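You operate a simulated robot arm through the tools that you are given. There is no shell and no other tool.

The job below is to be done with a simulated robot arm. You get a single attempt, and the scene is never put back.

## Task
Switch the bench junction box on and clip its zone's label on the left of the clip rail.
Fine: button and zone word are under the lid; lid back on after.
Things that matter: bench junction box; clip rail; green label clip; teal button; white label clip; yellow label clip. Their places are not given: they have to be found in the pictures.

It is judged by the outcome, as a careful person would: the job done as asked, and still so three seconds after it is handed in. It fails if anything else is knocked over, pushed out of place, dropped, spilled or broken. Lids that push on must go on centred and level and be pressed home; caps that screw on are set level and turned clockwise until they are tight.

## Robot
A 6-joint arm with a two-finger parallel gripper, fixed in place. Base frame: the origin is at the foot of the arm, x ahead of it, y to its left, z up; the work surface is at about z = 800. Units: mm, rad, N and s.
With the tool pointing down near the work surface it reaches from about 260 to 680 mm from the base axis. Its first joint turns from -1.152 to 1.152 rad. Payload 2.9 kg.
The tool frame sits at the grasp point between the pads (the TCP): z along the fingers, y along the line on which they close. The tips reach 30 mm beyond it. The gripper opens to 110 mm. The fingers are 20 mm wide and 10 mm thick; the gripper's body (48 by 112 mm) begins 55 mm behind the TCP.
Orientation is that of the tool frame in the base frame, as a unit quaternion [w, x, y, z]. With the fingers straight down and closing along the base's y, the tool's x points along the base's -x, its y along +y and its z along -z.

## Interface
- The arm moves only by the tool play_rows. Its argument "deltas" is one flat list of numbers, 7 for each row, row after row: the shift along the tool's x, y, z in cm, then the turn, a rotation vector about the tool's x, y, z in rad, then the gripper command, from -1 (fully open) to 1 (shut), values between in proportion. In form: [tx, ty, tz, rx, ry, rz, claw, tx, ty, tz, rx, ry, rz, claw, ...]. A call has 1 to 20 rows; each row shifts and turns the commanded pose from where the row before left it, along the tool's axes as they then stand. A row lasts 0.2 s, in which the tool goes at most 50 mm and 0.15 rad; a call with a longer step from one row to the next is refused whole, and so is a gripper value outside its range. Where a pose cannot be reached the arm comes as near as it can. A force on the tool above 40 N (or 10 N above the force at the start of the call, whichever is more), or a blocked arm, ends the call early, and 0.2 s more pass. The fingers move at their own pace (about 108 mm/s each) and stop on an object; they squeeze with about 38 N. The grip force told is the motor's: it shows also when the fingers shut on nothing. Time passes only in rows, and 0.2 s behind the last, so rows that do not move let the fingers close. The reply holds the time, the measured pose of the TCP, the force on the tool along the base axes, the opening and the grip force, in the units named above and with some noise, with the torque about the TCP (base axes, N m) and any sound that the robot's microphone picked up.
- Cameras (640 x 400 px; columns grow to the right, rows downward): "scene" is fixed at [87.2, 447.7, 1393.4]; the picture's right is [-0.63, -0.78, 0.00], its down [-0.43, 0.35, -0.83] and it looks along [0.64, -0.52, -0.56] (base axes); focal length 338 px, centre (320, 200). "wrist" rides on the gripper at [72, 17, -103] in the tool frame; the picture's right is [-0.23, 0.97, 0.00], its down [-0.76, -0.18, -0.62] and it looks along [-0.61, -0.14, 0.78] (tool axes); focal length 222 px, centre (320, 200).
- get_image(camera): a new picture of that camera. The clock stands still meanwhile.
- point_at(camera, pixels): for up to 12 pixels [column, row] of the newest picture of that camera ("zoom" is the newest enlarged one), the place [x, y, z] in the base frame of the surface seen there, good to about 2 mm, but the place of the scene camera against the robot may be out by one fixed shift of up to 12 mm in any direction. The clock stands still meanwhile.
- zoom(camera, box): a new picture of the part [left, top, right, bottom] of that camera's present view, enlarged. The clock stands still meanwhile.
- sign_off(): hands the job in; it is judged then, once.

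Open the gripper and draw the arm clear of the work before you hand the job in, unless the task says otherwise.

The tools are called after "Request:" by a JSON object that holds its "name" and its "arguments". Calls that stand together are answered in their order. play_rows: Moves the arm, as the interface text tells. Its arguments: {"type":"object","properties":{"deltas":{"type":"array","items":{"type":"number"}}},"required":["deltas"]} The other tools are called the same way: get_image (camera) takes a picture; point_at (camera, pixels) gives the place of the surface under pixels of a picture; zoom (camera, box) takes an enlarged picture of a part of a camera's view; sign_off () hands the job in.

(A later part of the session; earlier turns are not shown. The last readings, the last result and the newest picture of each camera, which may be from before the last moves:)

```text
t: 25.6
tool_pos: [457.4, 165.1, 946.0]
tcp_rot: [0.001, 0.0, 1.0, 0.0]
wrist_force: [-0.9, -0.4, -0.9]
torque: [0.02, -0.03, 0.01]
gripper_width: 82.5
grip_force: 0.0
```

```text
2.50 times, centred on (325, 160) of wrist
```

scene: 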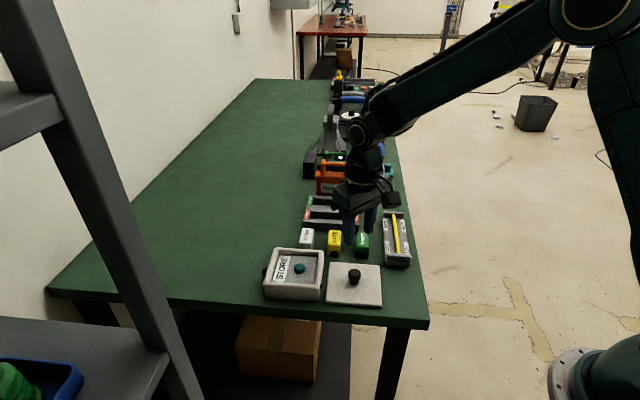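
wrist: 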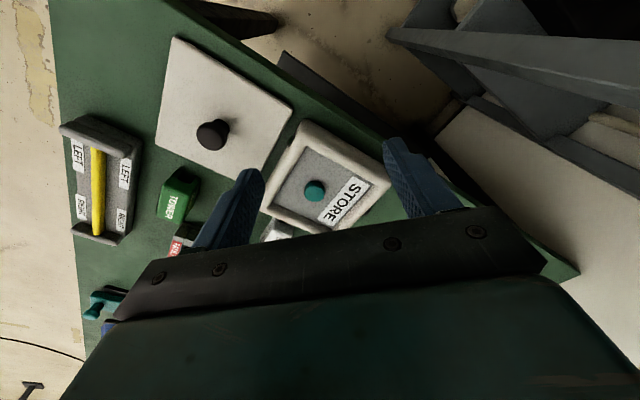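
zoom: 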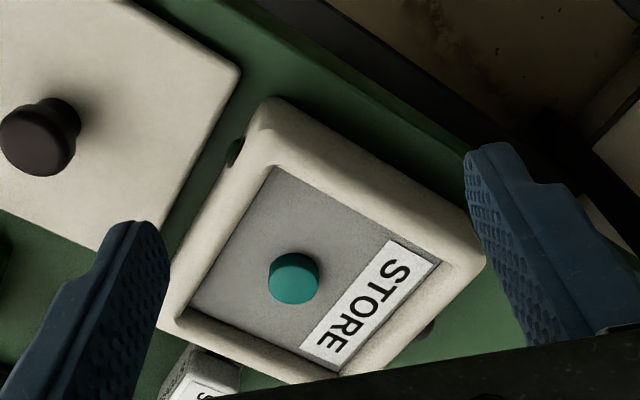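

The button shows at zoom (294,279), not quite at the box's centre. I measure the button, panel and rim.

Request:
{"name": "point_at", "arguments": {"camera": "zoom", "pixels": [[294, 280], [272, 280], [316, 275], [293, 300], [293, 262], [345, 230], [250, 240], [262, 125], [470, 250], [320, 365], [180, 300], [283, 255]]}}

Request:
{"name": "point_at", "arguments": {"camera": "scene", "pixels": [[299, 268], [299, 270], [285, 268], [310, 280], [273, 250], [322, 252], [318, 292], [266, 288]]}}

```text
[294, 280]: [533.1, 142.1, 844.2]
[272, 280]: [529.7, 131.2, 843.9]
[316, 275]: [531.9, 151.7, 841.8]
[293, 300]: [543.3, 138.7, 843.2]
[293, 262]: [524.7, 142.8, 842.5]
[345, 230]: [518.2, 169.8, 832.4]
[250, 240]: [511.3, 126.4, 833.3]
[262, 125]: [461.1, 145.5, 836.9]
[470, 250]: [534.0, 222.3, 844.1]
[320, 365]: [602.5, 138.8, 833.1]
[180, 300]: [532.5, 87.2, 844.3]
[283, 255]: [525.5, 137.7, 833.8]
```

```text
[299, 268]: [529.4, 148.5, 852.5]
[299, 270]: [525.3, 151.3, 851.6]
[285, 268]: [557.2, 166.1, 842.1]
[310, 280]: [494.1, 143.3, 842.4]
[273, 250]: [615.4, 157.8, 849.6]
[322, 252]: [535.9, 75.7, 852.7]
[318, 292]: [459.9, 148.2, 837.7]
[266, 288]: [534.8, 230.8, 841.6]
```

The button's centre is at about (533,141.5), top z≈844, panel z≈833. I close the fingers and hover with the tips about 12 mm above it.

Request:
{"name": "play_rows", "arguments": {"deltas": [0, 0, 0, 0, 0, 0, 1, -1.9, -0.6, 1.0, 0, 0, 0, 1, -1.9, -0.6, 1.5, 0, 0, 0, 1, -1.9, -0.6, 1.7, 0, 0, 0, 1, -1.86, -0.56, 1.8, 0, 0, 0, 1, 0, 0, 0, 0, 0, 0, 1]}}

Request:
{"name": "get_image", "arguments": {"camera": "wrist"}}

Request:
{"name": "zoom", "arguments": {"camera": "wrist", "box": [240, 80, 430, 240]}}

Request:
{"name": "zoom", "arguments": {"camera": "scene", "box": [245, 210, 345, 310]}}

```text
t: 27.0
tool_pos: [533.8, 141.0, 887.5]
tcp_rot: [0.0, 0.0, 1.0, 0.0]
wrist_force: [0.0, 0.2, -1.1]
torque: [-0.01, -0.03, 0.01]
gripper_width: 0.0
grip_force: 37.4
```

```text
taken
```

wrist: 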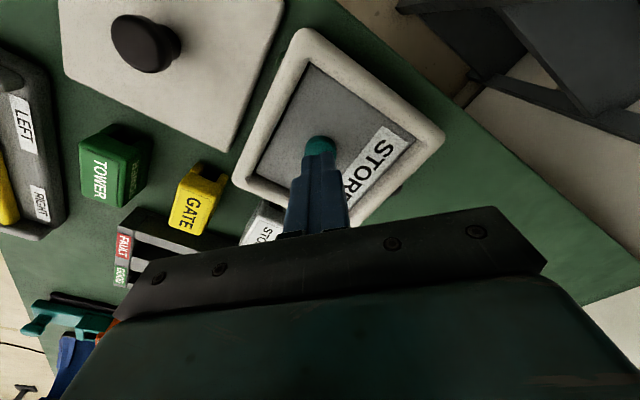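

```text
2.50 times, centred on (335, 160) of wrist
```

zoom: 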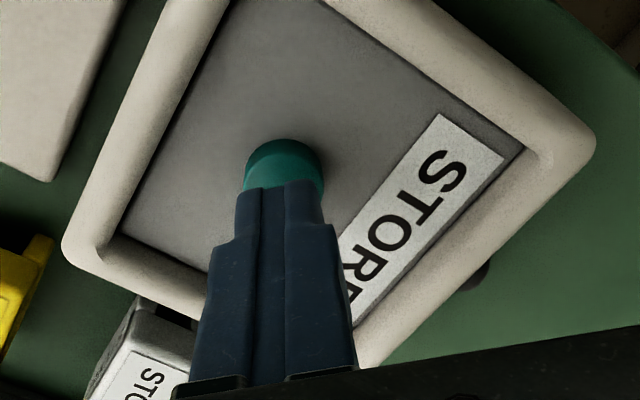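

```text
4.00 times, centred on (295, 260) of scene
```

zoom: 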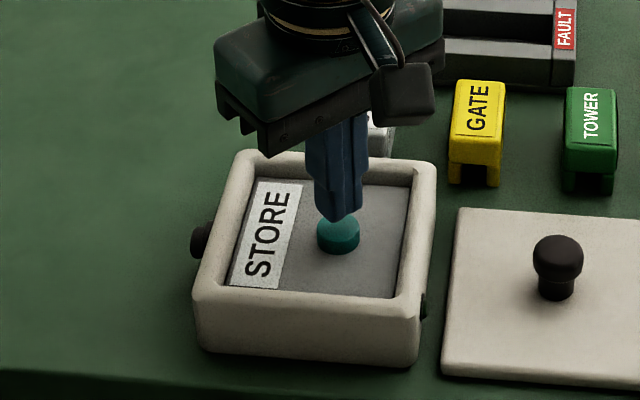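

The closed tips stand right over the teal button. I come down 11 mm, then press in 1 mm steps watching force and sound.

Request:
{"name": "play_rows", "arguments": {"deltas": [0, 0, 0.4, 0, 0, 0, 1, 0, 0, 0.4, 0, 0, 0, 1, 0, 0, 0.3, 0, 0, 0, 1]}}

Request:
{"name": "play_rows", "arguments": {"deltas": [0, 0, 0.1, 0, 0, 0, 1, 0, 0, 0.1, 0, 0, 0, 1]}}

Request:
{"name": "play_rows", "arguments": {"deltas": [0, 0, 0.1, 0, 0, 0, 1]}}

```text
t: 27.8
tool_pos: [532.8, 140.5, 876.2]
tcp_rot: [0.0, 0.0, 1.0, 0.0]
wrist_force: [-0.3, -0.2, -0.2]
torque: [0.0, 0.02, -0.02]
gripper_width: 0.0
grip_force: 37.7
```

```text
t: 28.4
tool_pos: [534.5, 140.8, 874.7]
tcp_rot: [0.0, 0.001, 1.0, 0.0]
wrist_force: [0.1, 0.1, 0.2]
torque: [0.0, 0.0, 0.01]
gripper_width: 0.2
grip_force: 37.6
```

```text
t: 28.8
tool_pos: [533.3, 141.4, 873.9]
tcp_rot: [0.0, 0.0, 1.0, 0.001]
wrist_force: [-0.2, 0.4, 0.0]
torque: [0.01, 0.04, 0.03]
gripper_width: 0.0
grip_force: 37.6
```

No contact yet at z≈873.9. I carry on in 1 mm steps.

Request:
{"name": "play_rows", "arguments": {"deltas": [0, 0, 0.1, 0, 0, 0, 1]}}

Request:
{"name": "play_rows", "arguments": {"deltas": [0, 0, 0.1, 0, 0, 0, 1]}}

Request:
{"name": "play_rows", "arguments": {"deltas": [0, 0, 0.1, 0, 0, 0, 1]}}

```text
t: 29.2
tool_pos: [533.1, 141.6, 872.2]
tcp_rot: [0.0, 0.0, 1.0, 0.0]
wrist_force: [0.6, 0.1, 1.2]
torque: [-0.03, -0.03, 0.0]
gripper_width: 0.0
grip_force: 37.3
```

```text
t: 29.6
tool_pos: [532.7, 140.9, 872.6]
tcp_rot: [0.0, 0.0, 1.0, 0.0]
wrist_force: [0.0, -0.2, 1.2]
torque: [0.06, -0.03, 0.03]
gripper_width: 0.0
grip_force: 37.6
```

```text
t: 30.0
tool_pos: [532.5, 141.6, 870.6]
tcp_rot: [0.0, 0.0, 1.0, 0.001]
wrist_force: [-0.5, -0.3, 1.2]
torque: [0.01, -0.04, 0.02]
gripper_width: 0.0
grip_force: 37.7
heard: click
```

A click was heard at z≈870.6 with about 1 N. I rise straight up and look at the button and box.

Request:
{"name": "play_rows", "arguments": {"deltas": [0, 0, -0.5, 0, 0, 0, 1, 0, 0, -2, 0, 0, 0, 1, 0, 0, -3, 0, 0, 0, 1, 2.0, 0.8, -1, 0, 0, 0, 1, 2.8, 0.8, 0, 0, 0, 0, 1, 2.8, 0.8, 0, 0, 0, 0, 1]}}

Request:
{"name": "get_image", "arguments": {"camera": "wrist"}}

Request:
{"name": "zoom", "arguments": {"camera": "wrist", "box": [230, 80, 420, 240]}}

Request:
{"name": "zoom", "arguments": {"camera": "scene", "box": [245, 210, 345, 310]}}

```text
t: 31.4
tool_pos: [455.8, 164.8, 938.1]
tcp_rot: [0.0, 0.001, 1.0, 0.0]
wrist_force: [-0.3, -0.2, 0.2]
torque: [0.0, -0.03, -0.01]
gripper_width: 0.0
grip_force: 37.7
```

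```text
taken
```

wrist: 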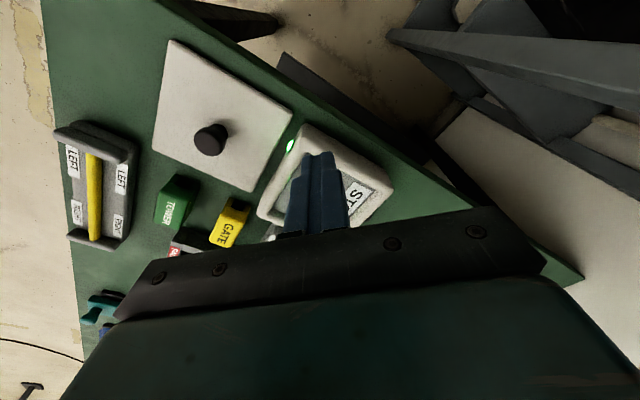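

```text
2.50 times, centred on (325, 160) of wrist
```

zoom: 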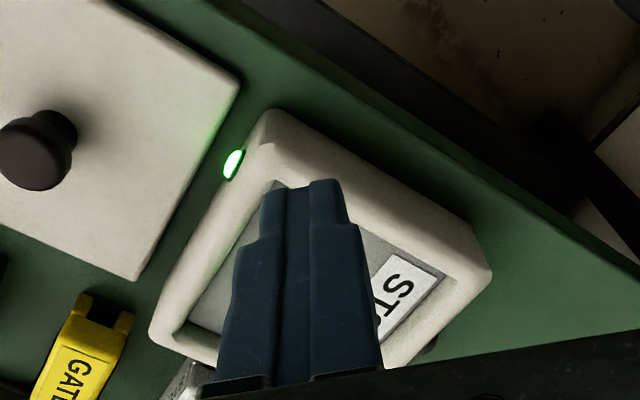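

```text
4.00 times, centred on (295, 260) of scene
```

zoom: 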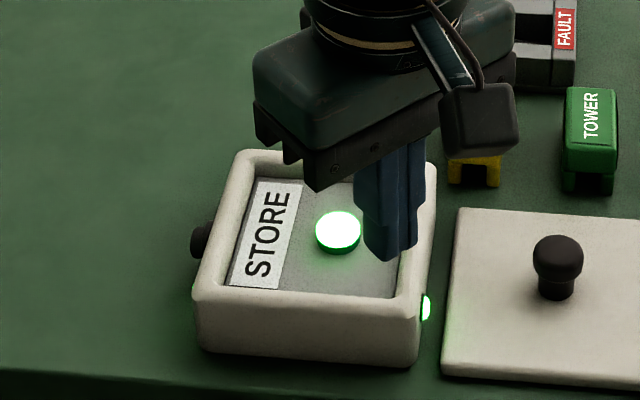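

The button and the side lamp are lit green: the box is on. I open the fingers to see the whole rim and measure it for putting the lid back centred.

Request:
{"name": "play_rows", "arguments": {"deltas": [0, -1.0, 0, 0, 0, 0, -1, 0, 0, 0, 0, 0, 0, -1, 0, 0, 0, 0, 0, 0, -1]}}

Request:
{"name": "get_image", "arguments": {"camera": "wrist"}}

Request:
{"name": "zoom", "arguments": {"camera": "wrist", "box": [235, 100, 415, 240]}}

```text
t: 32.2
tool_pos: [456.5, 155.6, 938.2]
tcp_rot: [0.0, -0.001, 1.0, 0.001]
wrist_force: [0.0, 0.3, -0.1]
torque: [-0.02, 0.02, 0.0]
gripper_width: 109.9
grip_force: 0.1
```

```text
taken
```

wrist: 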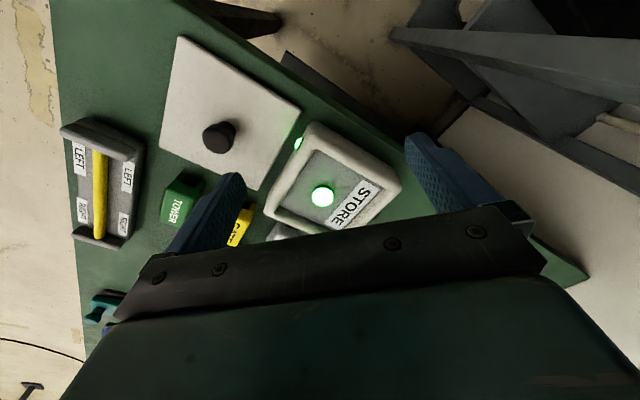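

```text
2.86 times, centred on (325, 170) of wrist
```

zoom: 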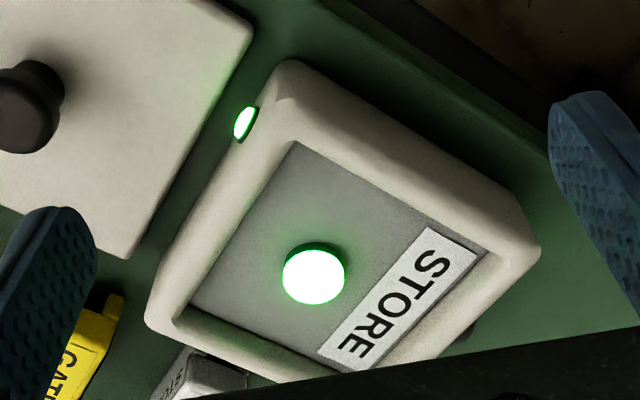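

The far corner is hidden by the gripper, so I back up higher to see the whole rim.

Request:
{"name": "play_rows", "arguments": {"deltas": [1.0, 0.3, -3.0, 0, 0, 0, -1, 1.0, 0.3, -3.0, 0, 0, 0, -1, 0, 0, 0, 0, 0, 0, -1]}}

Request:
{"name": "get_image", "arguments": {"camera": "wrist"}}

Request:
{"name": "zoom", "arguments": {"camera": "wrist", "box": [260, 110, 390, 230]}}

```text
t: 33.0
tool_pos: [437.1, 160.6, 998.0]
tcp_rot: [0.0, -0.001, 1.0, 0.0]
wrist_force: [0.7, -0.9, -0.5]
torque: [0.03, 0.01, 0.0]
gripper_width: 110.0
grip_force: 0.1
```

```text
taken
```

wrist: 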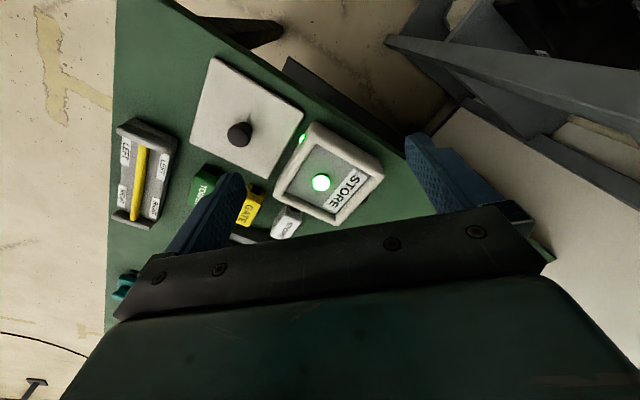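

```text
3.33 times, centred on (325, 170) of wrist
```

zoom: 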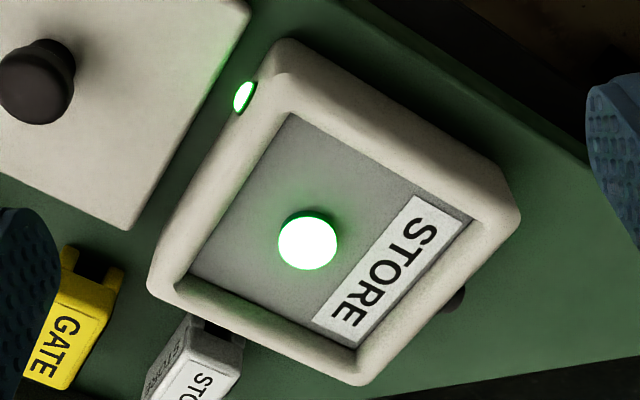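

I measure the rim's top at its four corners and mid-edges.

Request:
{"name": "point_at", "arguments": {"camera": "zoom", "pixels": [[283, 80], [500, 205], [355, 365], [165, 278], [400, 140], [215, 185], [445, 285], [255, 322], [295, 118], [475, 222], [356, 345], [190, 275]]}}

Request:
{"name": "point_at", "arguments": {"camera": "wrist", "pixels": [[240, 130], [233, 133], [247, 132], [238, 141], [220, 60], [301, 107], [268, 178], [191, 132]]}}

```text
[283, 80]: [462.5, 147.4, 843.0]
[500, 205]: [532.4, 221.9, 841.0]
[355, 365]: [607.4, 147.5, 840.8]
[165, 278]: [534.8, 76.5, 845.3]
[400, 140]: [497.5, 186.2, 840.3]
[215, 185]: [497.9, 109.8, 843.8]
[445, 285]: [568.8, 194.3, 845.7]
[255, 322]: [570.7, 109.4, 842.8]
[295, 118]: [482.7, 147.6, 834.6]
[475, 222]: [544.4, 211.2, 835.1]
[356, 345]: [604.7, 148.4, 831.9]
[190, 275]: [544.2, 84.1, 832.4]
```

```text
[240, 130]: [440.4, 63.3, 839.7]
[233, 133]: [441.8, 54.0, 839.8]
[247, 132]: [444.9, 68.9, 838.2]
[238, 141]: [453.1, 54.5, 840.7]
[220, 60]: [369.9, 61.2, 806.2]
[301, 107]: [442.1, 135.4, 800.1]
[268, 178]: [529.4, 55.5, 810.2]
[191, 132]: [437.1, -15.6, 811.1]
```

I look closely at the lid on the table for a lip underneath, and at the box rim, in high zoom.

Request:
{"name": "zoom", "arguments": {"camera": "scene", "box": [325, 260, 385, 310]}}

Request:
{"name": "zoom", "arguments": {"camera": "scene", "box": [260, 240, 330, 305]}}

```text
8.00 times, centred on (355, 285) of scene
```

zoom: 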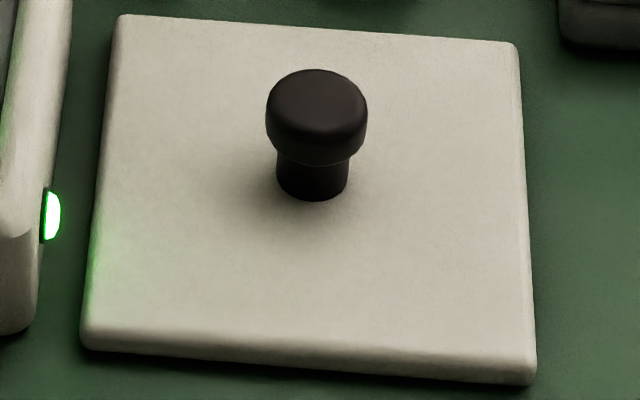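

```text
6.15 times, centred on (295, 272) of scene
```

zoom: 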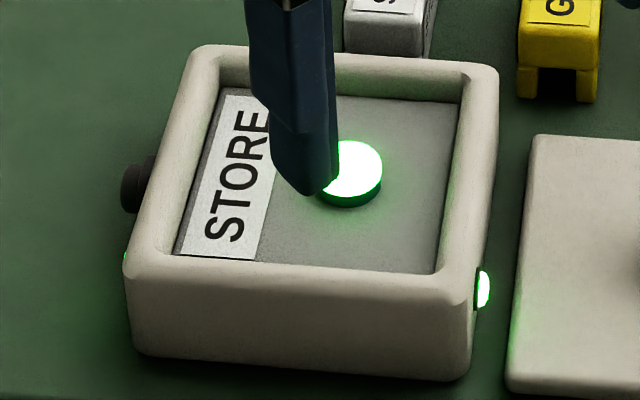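

The lid seems to have a shallow plug underneath (a shadow line along its bottom edge). I go back over the lid's knob to measure it at close range before re-gripping.

Request:
{"name": "play_rows", "arguments": {"deltas": [-0.2, -2.6, 0, 0, 0, 0, 0, -0.2, -2.6, 1.5, 0, 0, 0, 0, -0.2, -2.6, 3.0, 0, 0, 0, 0, -0.2, -2.6, 3.0, 0, 0, 0, 0, 0, 0, 3.0, 0, 0, 0, 0, 0, 0, 0, 0, 0, 0, 0]}}

Request:
{"name": "get_image", "arguments": {"camera": "wrist"}}

Request:
{"name": "zoom", "arguments": {"camera": "wrist", "box": [270, 100, 370, 200]}}

```text
t: 34.4
tool_pos: [444.8, 57.6, 892.1]
tcp_rot: [0.0, 0.001, 1.0, 0.0]
wrist_force: [0.8, 1.1, -0.8]
torque: [0.01, 0.02, -0.01]
gripper_width: 55.2
grip_force: 0.2
```

```text
taken
```

wrist: 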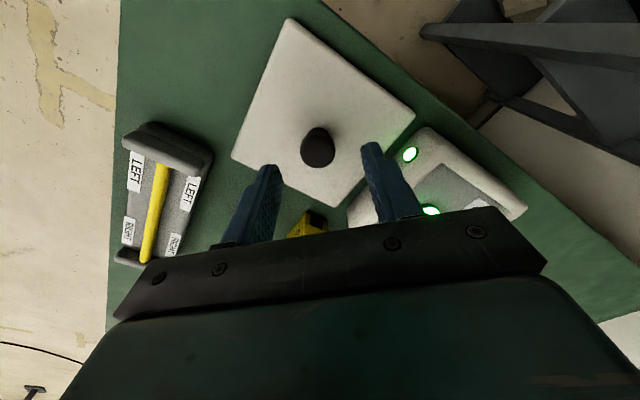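

```text
4.00 times, centred on (320, 150) of wrist
```

zoom: 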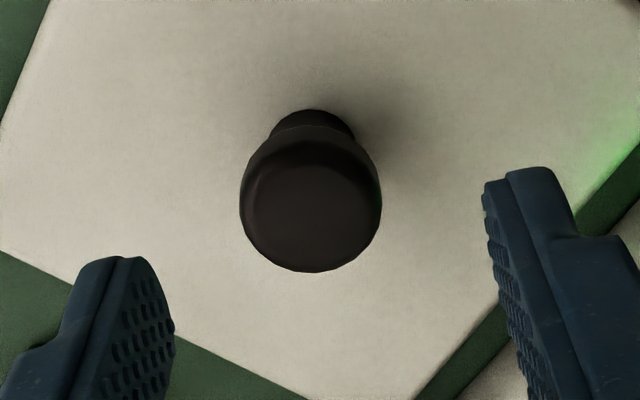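

Working from the camera geometry, the knob is now at about (448.6,55.7), and by the same reckoning it originally sat at (541.6,147.1): a shift of (+93.0,+91.4). I centre on the knob, lower and grip it.

Request:
{"name": "play_rows", "arguments": {"deltas": [-0.3, -0.19, 1.5, 0, 0, 0, 0, 0, 0, 1.5, 0, 0, 0, 0.1, 0, 0, 1.2, 0, 0, 0, 0.1, 0, 0, 0.56, 0, 0, 0, 0.1, 0, 0, 0, 0, 0, 0, 0.1]}}

Request:
{"name": "play_rows", "arguments": {"deltas": [0, 0, 0, 0, 0, 0, 0.4, 0, 0, 0, 0, 0, 0, 0.6, 0, 0, 0, 0, 0, 0, 1, 0, 0, 0, 0, 0, 0, 1, 0, 0, 0, 0, 0, 0, 1]}}

Request:
{"name": "get_image", "arguments": {"camera": "wrist"}}

Request:
{"name": "zoom", "arguments": {"camera": "scene", "box": [325, 260, 385, 310]}}

```text
t: 35.6
tool_pos: [449.6, 57.2, 844.8]
tcp_rot: [0.0, 0.0, 1.0, 0.0]
wrist_force: [0.0, -0.4, 0.1]
torque: [0.0, 0.03, 0.01]
gripper_width: 49.4
grip_force: 0.0
```

```text
t: 36.8
tool_pos: [449.2, 55.8, 844.8]
tcp_rot: [0.0, -0.001, 1.0, 0.0]
wrist_force: [-0.7, 0.1, 0.0]
torque: [0.0, -0.02, -0.02]
gripper_width: 26.4
grip_force: 38.5
```

```text
taken
```

wrist: 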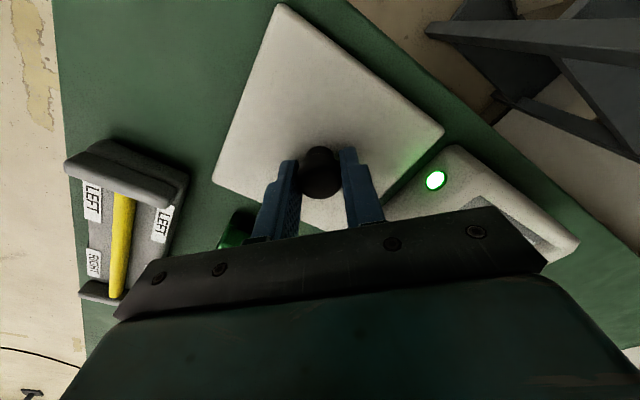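

```text
8.00 times, centred on (355, 285) of scene
```

zoom: 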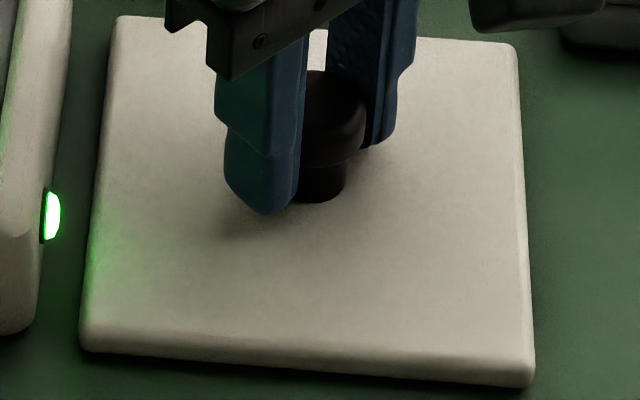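

The knob is gripped and the lid barely moved. I lift gently, starting slowly.

Request:
{"name": "play_rows", "arguments": {"deltas": [0, 0, -0.1, 0, 0, 0, 1, 0, 0, -0.1, 0, 0, 0, 1, 0, 0, -0.2, 0, 0, 0, 1, 0, 0, -0.3, 0, 0, 0, 1, 0, 0, -0.5, 0, 0, 0, 1, 0, 0, -0.8, 0, 0, 0, 1, 0, 0, -1.0, 0, 0, 0, 1, 0, 0, -1.2, 0, 0, 0, 1, 0, 0, -1.2, 0, 0, 0, 1, 0, 0, -1.2, 0, 0, 0, 1, 0, 0, -0.8, 0, 0, 0, 1, 0, 0, -0.5, 0, 0, 0, 1, 0, 0, -0.3, 0, 0, 0, 1]}}

Request:
{"name": "get_image", "arguments": {"camera": "scene"}}

Request:
{"name": "zoom", "arguments": {"camera": "scene", "box": [240, 180, 430, 330]}}

```text
t: 39.6
tool_pos: [448.7, 54.3, 926.5]
tcp_rot: [0.0, 0.0, 1.0, 0.001]
wrist_force: [-0.2, -0.2, -1.6]
torque: [0.0, -0.01, 0.05]
gripper_width: 26.4
grip_force: 37.7
```

```text
taken
```

scene: 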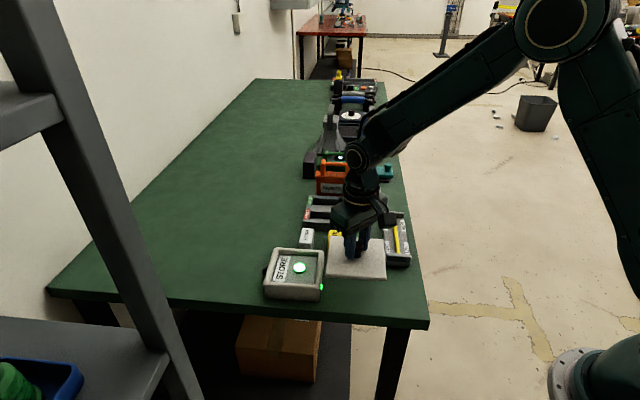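

```text
2.67 times, centred on (335, 255) of scene
```

zoom: 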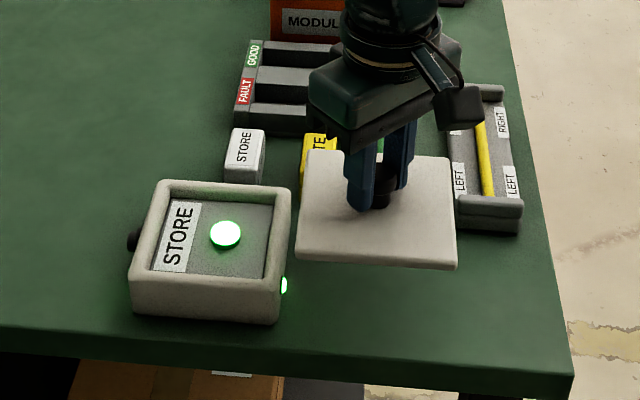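

The lid hangs level (≈1.6 N). I carry it back by (+93.0,+91.4) mm over the box.

Request:
{"name": "play_rows", "arguments": {"deltas": [-0.4, 0.4, 0, 0, 0, 0, 1, -0.9, 0.9, 0, 0, 0, 0, 1, -1.3, 1.27, 0, 0, 0, 0, 1, -1.3, 1.27, 0, 0, 0, 0, 1, -1.3, 1.27, 0, 0, 0, 0, 1, -1.3, 1.27, 0, 0, 0, 0, 1, -1.3, 1.27, 0, 0, 0, 0, 1, -0.9, 0.9, 0, 0, 0, 0, 1, -0.4, 0.4, 0, 0, 0, 0, 1, -0.2, 0.19, 0, 0, 0, 0, 1, 0, 0, 0, 0, 0, 0, 1]}}

Request:
{"name": "get_image", "arguments": {"camera": "wrist"}}

Request:
{"name": "zoom", "arguments": {"camera": "scene", "box": [245, 200, 345, 310]}}

```text
t: 42.0
tool_pos: [540.0, 148.2, 927.5]
tcp_rot: [0.0, 0.0, 1.0, 0.0]
wrist_force: [-0.4, -0.5, -2.1]
torque: [0.0, 0.0, 0.04]
gripper_width: 26.3
grip_force: 37.8
```

```text
taken
```

wrist: 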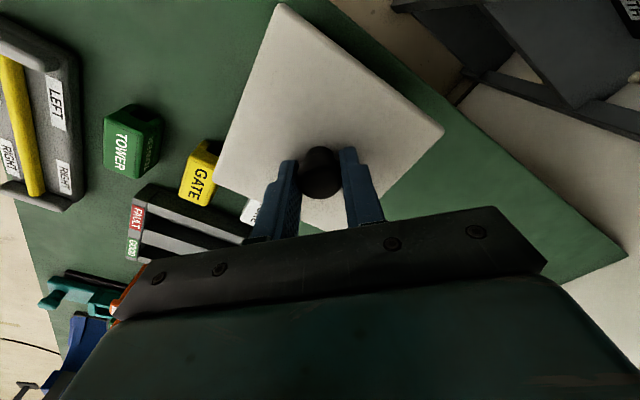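

```text
3.64 times, centred on (295, 255) of scene
```

zoom: 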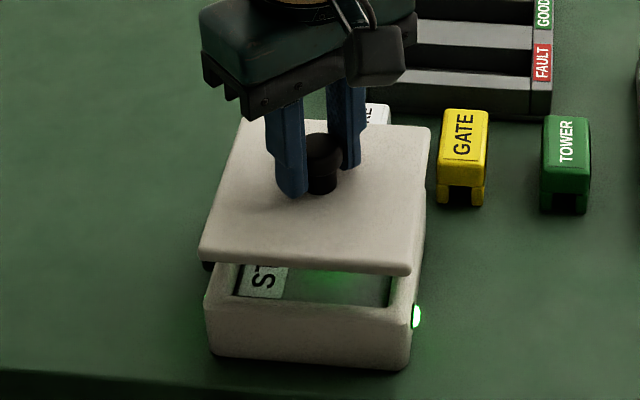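

The lid hovers over the box. I lower to about 4 mm above the rim and then compare its edges with the body.

Request:
{"name": "play_rows", "arguments": {"deltas": [0, 0, 0.5, 0, 0, 0, 1, 0, 0, 0.8, 0, 0, 0, 1, 0, 0, 0.8, 0, 0, 0, 1, 0, 0, 0.6, 0, 0, 0, 1, 0, 0, 0.4, 0, 0, 0, 1, 0, 0, 0.2, 0, 0, 0, 1, 0, 0, 0.1, 0, 0, 0, 1, 0, 0, 0, 0, 0, 0, 1]}}

Request:
{"name": "zoom", "arguments": {"camera": "scene", "box": [240, 180, 430, 310]}}

Request:
{"name": "zoom", "arguments": {"camera": "scene", "box": [255, 230, 335, 305]}}

Request:
{"name": "get_image", "arguments": {"camera": "wrist"}}

Request:
{"name": "zoom", "arguments": {"camera": "wrist", "box": [200, 0, 450, 230]}}

```text
t: 43.8
tool_pos: [540.9, 147.0, 891.1]
tcp_rot: [-0.001, 0.0, 1.0, 0.001]
wrist_force: [1.3, -0.3, -0.8]
torque: [-0.01, 0.0, 0.01]
gripper_width: 26.6
grip_force: 38.1
```

```text
3.08 times, centred on (335, 245) of scene
```

zoom: 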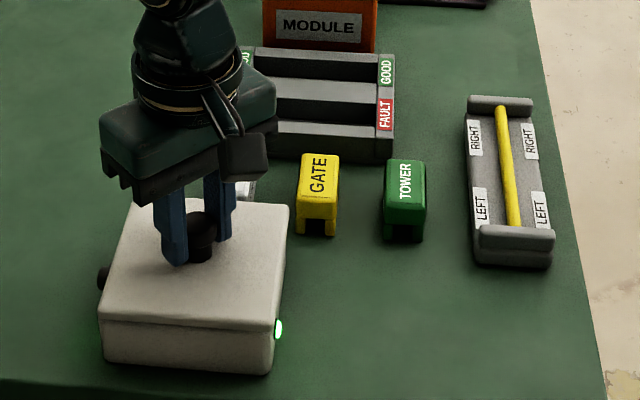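

```text
5.33 times, centred on (295, 268) of scene
```

zoom: 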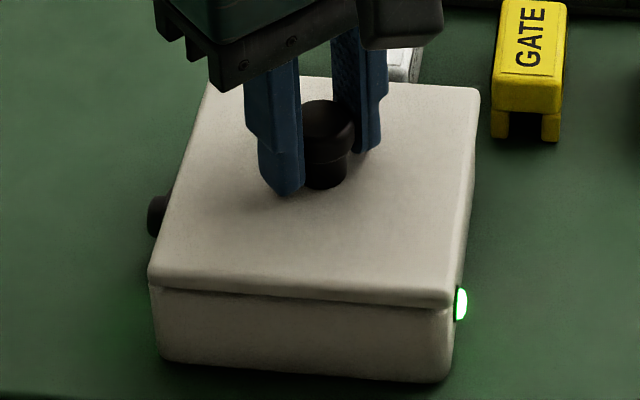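

```text
taken
```

wrist: 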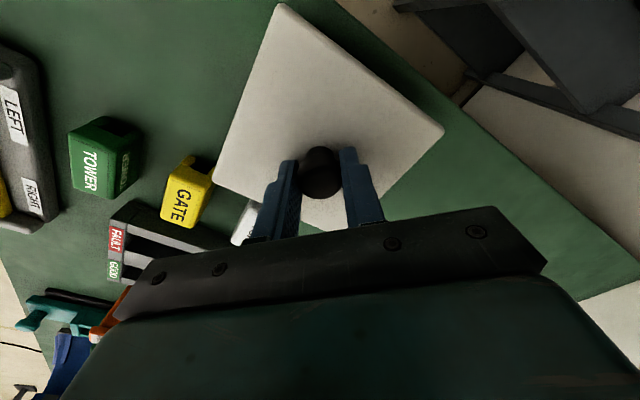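

```text
1.74 times, centred on (325, 115) of wrist
```

zoom: 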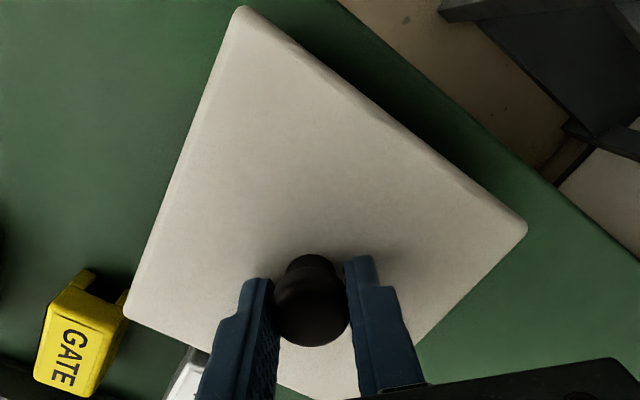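

I measure the lid's corners now in the scene zoom to compare with the starting values (621.9,153.2), (537.8,69.1), (457.8,151.4), (538.9,232.8).

Request:
{"name": "zoom", "arguments": {"camera": "scene", "box": [255, 230, 335, 305]}}

Request:
{"name": "point_at", "arguments": {"camera": "zoom", "pixels": [[212, 82], [477, 92], [452, 296], [152, 272], [300, 285], [463, 200], [182, 180], [156, 292], [450, 318], [453, 320], [300, 310], [325, 105]]}}

Request:
{"name": "point_at", "arguments": {"camera": "wrist", "pixels": [[283, 7], [440, 133], [216, 183], [360, 65], [250, 95], [320, 165], [300, 60], [380, 120]]}}

```text
5.33 times, centred on (295, 268) of scene
```

zoom: 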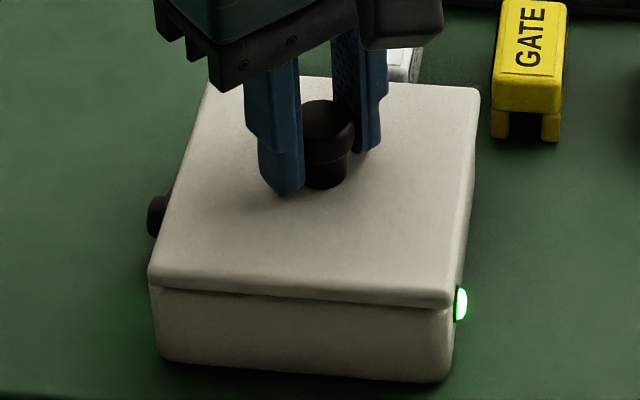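

```text
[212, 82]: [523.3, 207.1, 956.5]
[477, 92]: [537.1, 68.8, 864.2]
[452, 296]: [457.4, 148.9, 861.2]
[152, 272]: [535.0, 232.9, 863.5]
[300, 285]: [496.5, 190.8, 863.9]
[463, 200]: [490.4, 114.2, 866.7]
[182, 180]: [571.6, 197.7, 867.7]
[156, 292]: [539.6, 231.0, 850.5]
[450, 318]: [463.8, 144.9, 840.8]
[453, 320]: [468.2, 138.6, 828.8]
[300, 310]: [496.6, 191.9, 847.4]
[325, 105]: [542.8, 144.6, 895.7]
```

```text
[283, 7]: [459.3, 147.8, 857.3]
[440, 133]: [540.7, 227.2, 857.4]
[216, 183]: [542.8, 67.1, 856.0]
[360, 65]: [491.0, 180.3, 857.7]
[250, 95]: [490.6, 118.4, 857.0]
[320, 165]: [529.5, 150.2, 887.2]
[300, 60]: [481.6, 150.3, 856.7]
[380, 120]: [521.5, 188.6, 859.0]
```

The lid's corners match the starting ones within about 2 mm, and its underside is right at the rim. I lower in 1 mm steps watching force and sound.

Request:
{"name": "play_rows", "arguments": {"deltas": [0, 0, 0.1, 0, 0, 0, 1]}}

Request:
{"name": "play_rows", "arguments": {"deltas": [0, 0, 0.1, 0, 0, 0, 1]}}

Request:
{"name": "play_rows", "arguments": {"deltas": [0, 0, 0.1, 0, 0, 0, 1]}}

```text
t: 44.2
tool_pos: [542.1, 147.0, 890.2]
tcp_rot: [0.0, 0.0, 1.0, 0.0]
wrist_force: [-0.4, 0.3, -2.0]
torque: [0.03, -0.03, 0.02]
gripper_width: 26.7
grip_force: 37.8
```

```text
t: 44.6
tool_pos: [542.3, 146.6, 890.3]
tcp_rot: [0.0, 0.0, 1.0, 0.0]
wrist_force: [0.1, 0.9, -1.5]
torque: [-0.03, 0.01, 0.0]
gripper_width: 26.5
grip_force: 37.2
```

```text
t: 45.0
tool_pos: [540.6, 146.8, 889.8]
tcp_rot: [0.0, 0.0, 1.0, -0.001]
wrist_force: [0.5, -0.2, 6.3]
torque: [-0.03, 0.47, 0.05]
gripper_width: 26.4
grip_force: 38.4
```

Contact begins (6 N). I press on in 1 mm steps to find the seat.

Request:
{"name": "play_rows", "arguments": {"deltas": [0, 0, 0.1, 0, 0, 0, 1]}}

Request:
{"name": "play_rows", "arguments": {"deltas": [0, 0, 0.1, 0, 0, 0, 1]}}

Request:
{"name": "zoom", "arguments": {"camera": "scene", "box": [255, 230, 335, 305]}}

```text
t: 45.4
tool_pos: [541.4, 147.7, 889.4]
tcp_rot: [0.0, 0.0, 1.0, 0.001]
wrist_force: [-3.7, -1.0, 17.4]
torque: [-0.08, 0.76, -0.01]
gripper_width: 26.3
grip_force: 37.7
```

```text
t: 45.8
tool_pos: [540.8, 146.4, 889.6]
tcp_rot: [0.001, 0.0, 1.0, 0.001]
wrist_force: [-8.2, -3.1, 31.2]
torque: [-0.08, 0.8, -0.01]
gripper_width: 26.6
grip_force: 37.9
```

```text
5.33 times, centred on (295, 268) of scene
```

zoom: 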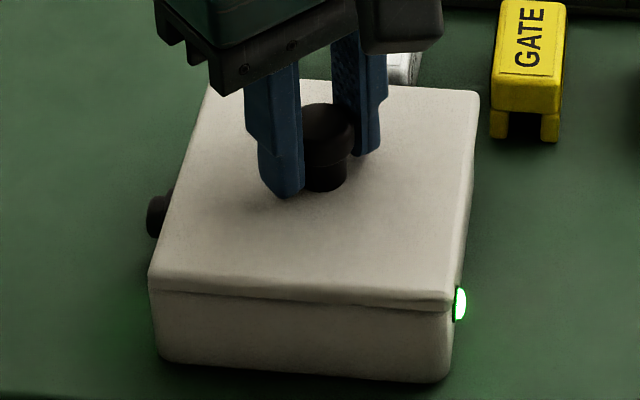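

Resistance is firm (31 N, with −8 N sideways) and no snap yet. I look at the seam at high zoom to see whether a gap remains.

Request:
{"name": "zoom", "arguments": {"camera": "scene", "box": [268, 275, 328, 305]}}

Request:
{"name": "point_at", "arguments": {"camera": "zoom", "pixels": [[100, 180], [400, 200], [400, 215], [400, 230], [100, 200], [100, 220]]}}

```text
10.67 times, centred on (298, 290) of scene
```

zoom: 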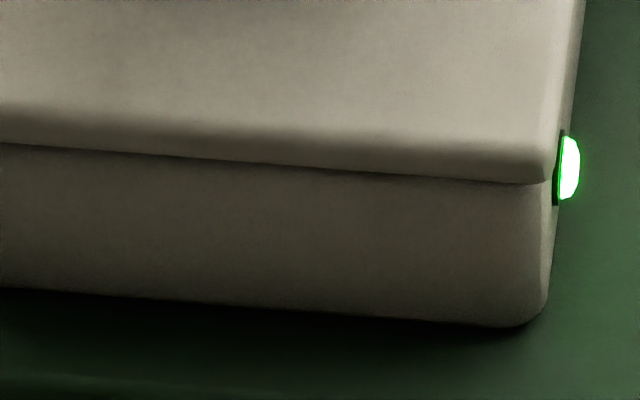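

```text
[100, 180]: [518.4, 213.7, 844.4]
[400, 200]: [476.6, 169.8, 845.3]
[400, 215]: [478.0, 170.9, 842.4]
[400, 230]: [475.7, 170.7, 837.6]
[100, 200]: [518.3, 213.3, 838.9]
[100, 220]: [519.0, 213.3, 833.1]
```

The near seam looks closed; the torque says the near side touched first, so the lid was hanging with a tiny tilt. I ease off the load, let go, and rise to look at how the lid sits.

Request:
{"name": "play_rows", "arguments": {"deltas": [0, 0, -0.1, 0, 0, 0, 1, 0, 0, -0.1, 0, 0, 0, 1, 0, 0, 0, 0, 0, 0, 0.7]}}

Request:
{"name": "play_rows", "arguments": {"deltas": [0, 0, 0, 0, 0, 0, 0.4, 0, 0, 0, 0, 0, 0, 0.2, 0, 0, -1.5, 0, 0, 0, 0.1, 0, 0, -3.0, 0, 0, 0, 0.1, 0, 0, 0, 0, 0, 0, 0.1]}}

Request:
{"name": "get_image", "arguments": {"camera": "wrist"}}

Request:
{"name": "zoom", "arguments": {"camera": "scene", "box": [255, 230, 335, 305]}}

Request:
{"name": "point_at", "arguments": {"camera": "zoom", "pixels": [[212, 82], [477, 95], [452, 296], [152, 272], [230, 100], [455, 110], [430, 280], [180, 260]]}}

```text
t: 46.6
tool_pos: [541.6, 147.3, 890.0]
tcp_rot: [0.002, 0.0, 1.0, 0.001]
wrist_force: [-4.9, 1.1, 22.6]
torque: [0.05, -0.33, -0.01]
gripper_width: 26.5
grip_force: 38.0
```

```text
t: 47.8
tool_pos: [540.4, 146.3, 933.8]
tcp_rot: [-0.001, 0.0, 1.0, 0.0]
wrist_force: [-0.1, 0.7, -0.4]
torque: [-0.02, -0.01, 0.04]
gripper_width: 49.7
grip_force: 0.1
heard: snap
```

```text
taken
```

wrist: 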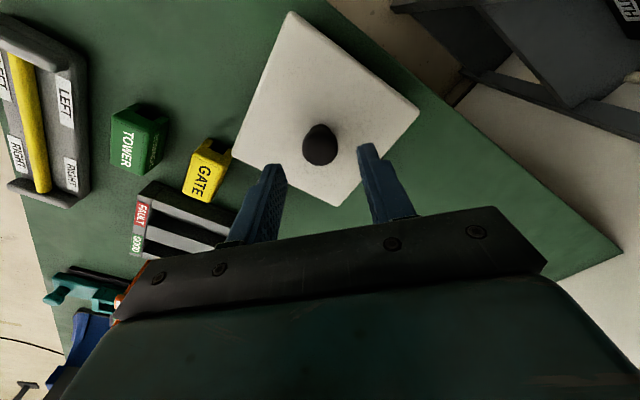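

```text
5.33 times, centred on (295, 268) of scene
```

zoom: 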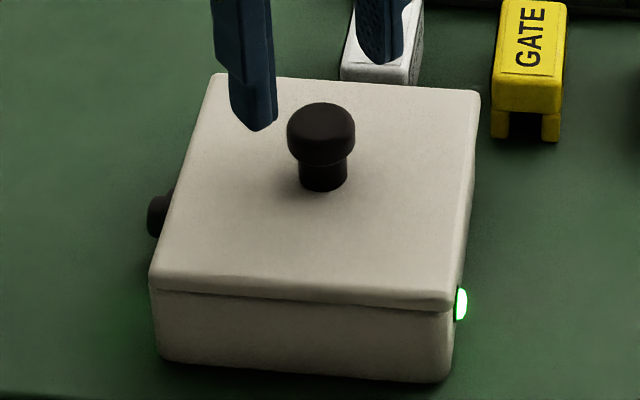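

```text
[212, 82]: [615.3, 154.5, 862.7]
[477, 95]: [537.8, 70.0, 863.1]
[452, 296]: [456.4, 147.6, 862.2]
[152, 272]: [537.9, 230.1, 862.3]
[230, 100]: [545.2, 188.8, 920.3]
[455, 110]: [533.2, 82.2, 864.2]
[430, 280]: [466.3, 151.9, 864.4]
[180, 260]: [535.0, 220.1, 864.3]
```

A snap was heard as the grip let go and the lid sits level (corners 862.2–863.1 in the scene frame). I repeat the first zoom box to compare against the start image.

Request:
{"name": "zoom", "arguments": {"camera": "scene", "box": [240, 180, 430, 310]}}

Request:
{"name": "point_at", "arguments": {"camera": "zoom", "pixels": [[132, 197], [285, 207], [268, 326], [98, 314], [195, 220]]}}

Request:
{"name": "point_at", "arguments": {"camera": "wrist", "pixels": [[292, 15], [416, 112], [336, 203], [236, 158], [320, 145], [290, 120], [350, 110], [330, 180], [305, 50]]}}

Request:
{"name": "zoom", "arguments": {"camera": "wrist", "box": [220, 0, 440, 220]}}

```text
3.08 times, centred on (335, 245) of scene
```

zoom: 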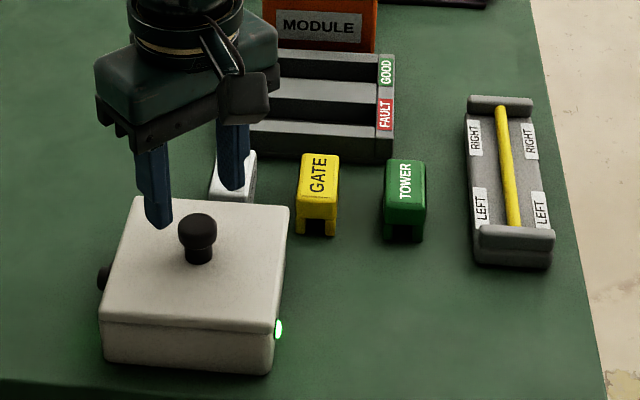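

```text
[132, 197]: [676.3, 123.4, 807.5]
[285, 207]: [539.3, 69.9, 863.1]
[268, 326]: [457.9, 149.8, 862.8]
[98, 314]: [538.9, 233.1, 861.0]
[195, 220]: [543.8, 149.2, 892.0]
```

```text
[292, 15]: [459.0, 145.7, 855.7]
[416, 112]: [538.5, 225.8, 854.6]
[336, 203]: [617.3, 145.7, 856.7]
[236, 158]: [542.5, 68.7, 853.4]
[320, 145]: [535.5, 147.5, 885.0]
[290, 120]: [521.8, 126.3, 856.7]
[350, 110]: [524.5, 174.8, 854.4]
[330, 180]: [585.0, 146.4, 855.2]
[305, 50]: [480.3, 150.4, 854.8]
```

```text
1.82 times, centred on (330, 110) of wrist
```

zoom: 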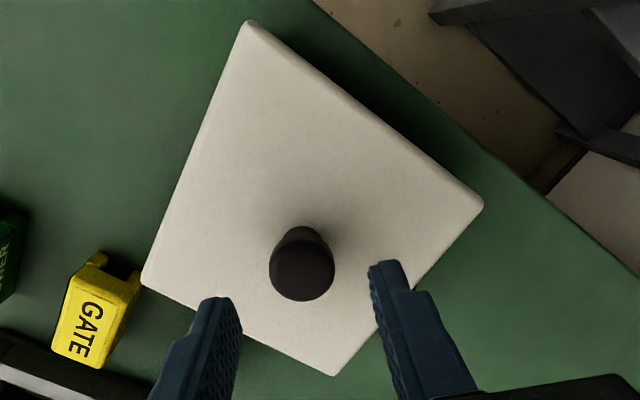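

Compared to the start image the lid sits about 2 mm further right, at the same height. I check the overhang at the corners at high zoom.

Request:
{"name": "zoom", "arguments": {"camera": "scene", "box": [258, 270, 282, 300]}}

Request:
{"name": "zoom", "arguments": {"camera": "scene", "box": [308, 270, 332, 300]}}

Request:
{"name": "zoom", "arguments": {"camera": "scene", "box": [314, 240, 338, 270]}}

Request:
{"name": "zoom", "arguments": {"camera": "scene", "box": [258, 236, 290, 276]}}

```text
13.33 times, centred on (270, 285) of scene
```

zoom: 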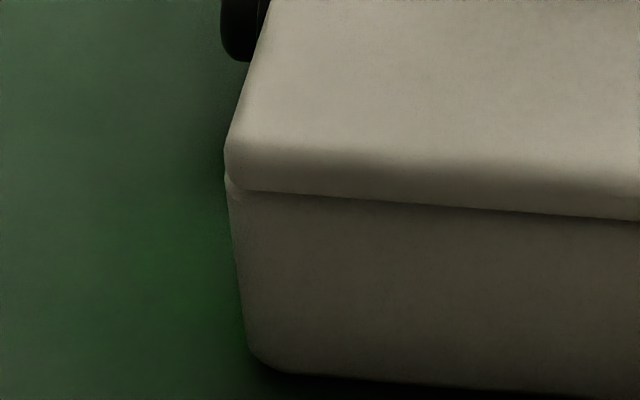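

```text
13.33 times, centred on (320, 285) of scene
```

zoom: 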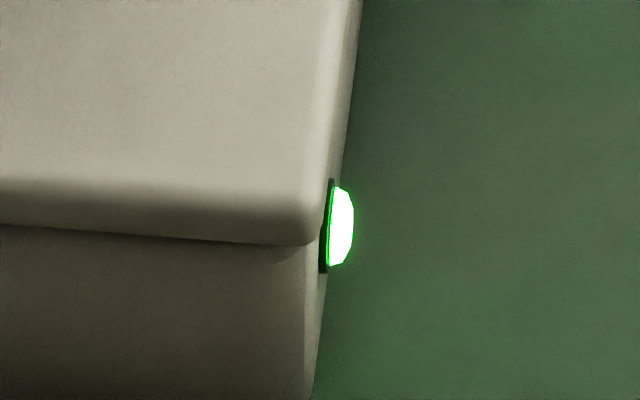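

```text
13.33 times, centred on (326, 255) of scene
```

zoom: 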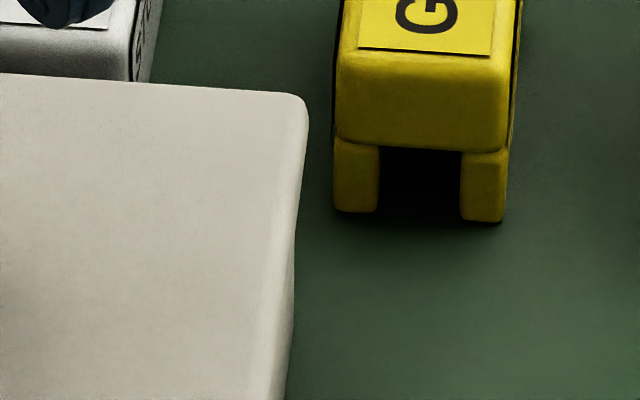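

```text
10.00 times, centred on (274, 256) of scene
```

zoom: 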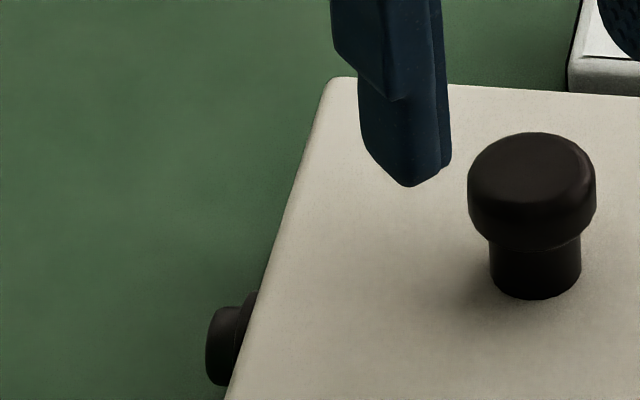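

The lid is at its original height (≈855 by the wrist camera) and engaged, but both cameras put it about 2.5 mm short in x compared with the start. I re-grip the knob to correct that: first go down and close.

Request:
{"name": "play_rows", "arguments": {"deltas": [0, 0, 1.5, 0, 0, 0, 0.1, 0, 0, 1.5, 0, 0, 0, 0.1, 0, 0, 1.0, 0, 0, 0, 0.1, 0, 0, 0.4, 0, 0, 0, 0.1, 0, 0, 0, 0, 0, 0, 0.1]}}

Request:
{"name": "play_rows", "arguments": {"deltas": [0, 0, 0, 0, 0, 0, 0.4, 0, 0, 0, 0, 0, 0, 0.5, 0, 0, 0, 0, 0, 0, 0.6, 0, 0, 0, 0, 0, 0, 1, 0, 0, 0, 0, 0, 0, 1]}}

Request:
{"name": "zoom", "arguments": {"camera": "scene", "box": [255, 230, 335, 305]}}

```text
t: 49.0
tool_pos: [540.4, 146.1, 891.4]
tcp_rot: [0.0, 0.0, 1.0, 0.0]
wrist_force: [-0.3, 0.0, -0.3]
torque: [0.0, 0.02, 0.03]
gripper_width: 49.3
grip_force: 0.0
```

```text
t: 50.2
tool_pos: [541.6, 146.8, 889.9]
tcp_rot: [0.0, -0.001, 1.0, 0.0]
wrist_force: [-0.1, -2.1, 0.2]
torque: [-0.02, 0.04, 0.01]
gripper_width: 26.3
grip_force: 37.4
```

```text
5.33 times, centred on (295, 268) of scene
```

zoom: 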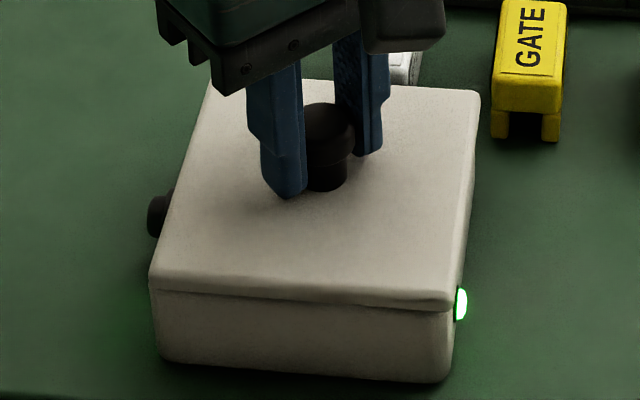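

No snap this time, and a 2 N sideways reaction shows the lid is engaged and held. I test a gentle 1 mm push in +x while holding the knob, reading the force.

Request:
{"name": "play_rows", "arguments": {"deltas": [-0.1, 0, 0, 0, 0, 0, 1]}}

Request:
{"name": "play_rows", "arguments": {"deltas": [-0.1, 0, 0, 0, 0, 0, 1]}}

```text
t: 50.6
tool_pos: [542.0, 146.3, 890.7]
tcp_rot: [0.0, -0.001, 1.0, 0.0]
wrist_force: [0.2, 0.2, 0.1]
torque: [-0.03, 0.0, -0.01]
gripper_width: 26.3
grip_force: 37.5
heard: snap
```

```text
t: 51.0
tool_pos: [543.0, 147.0, 890.7]
tcp_rot: [0.0, 0.0, 1.0, 0.0]
wrist_force: [0.2, -0.5, 0.5]
torque: [-0.06, 0.02, -0.03]
gripper_width: 26.3
grip_force: 38.3
```

It unsnapped and now slides freely with the hand, 2 mm further in +x. I compare its position with the starting picture using the same zoom and pixels.

Request:
{"name": "zoom", "arguments": {"camera": "scene", "box": [240, 180, 430, 310]}}

Request:
{"name": "point_at", "arguments": {"camera": "zoom", "pixels": [[132, 197], [134, 197], [136, 198], [285, 207], [268, 326], [98, 314], [275, 328], [288, 208]]}}

Request:
{"name": "zoom", "arguments": {"camera": "scene", "box": [258, 270, 282, 300]}}

Request:
{"name": "zoom", "arguments": {"camera": "scene", "box": [308, 270, 332, 300]}}

```text
3.08 times, centred on (335, 245) of scene
```

zoom: 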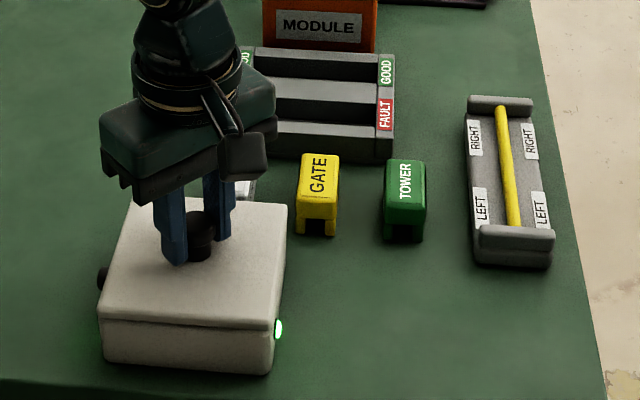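

```text
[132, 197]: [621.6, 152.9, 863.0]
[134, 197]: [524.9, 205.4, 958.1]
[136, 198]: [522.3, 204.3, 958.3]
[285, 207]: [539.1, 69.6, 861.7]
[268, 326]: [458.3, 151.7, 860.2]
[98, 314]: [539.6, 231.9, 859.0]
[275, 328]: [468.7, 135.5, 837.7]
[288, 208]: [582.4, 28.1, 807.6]
```

```text
13.33 times, centred on (270, 285) of scene
```

zoom: 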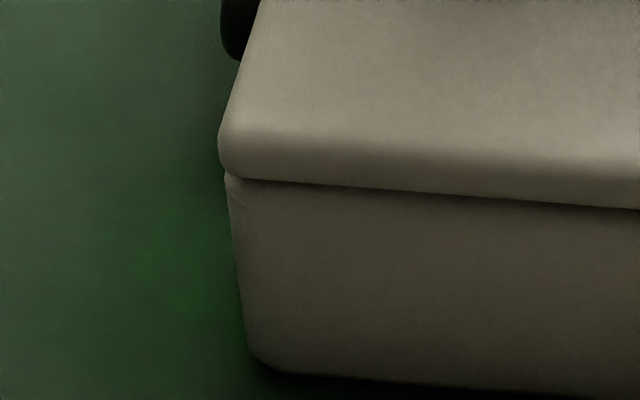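

```text
13.33 times, centred on (320, 285) of scene
```

zoom: 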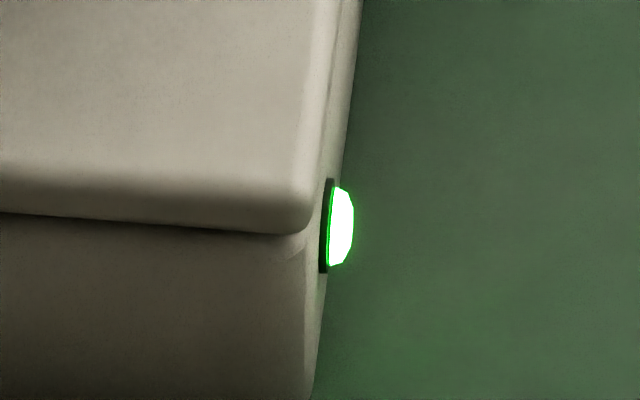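

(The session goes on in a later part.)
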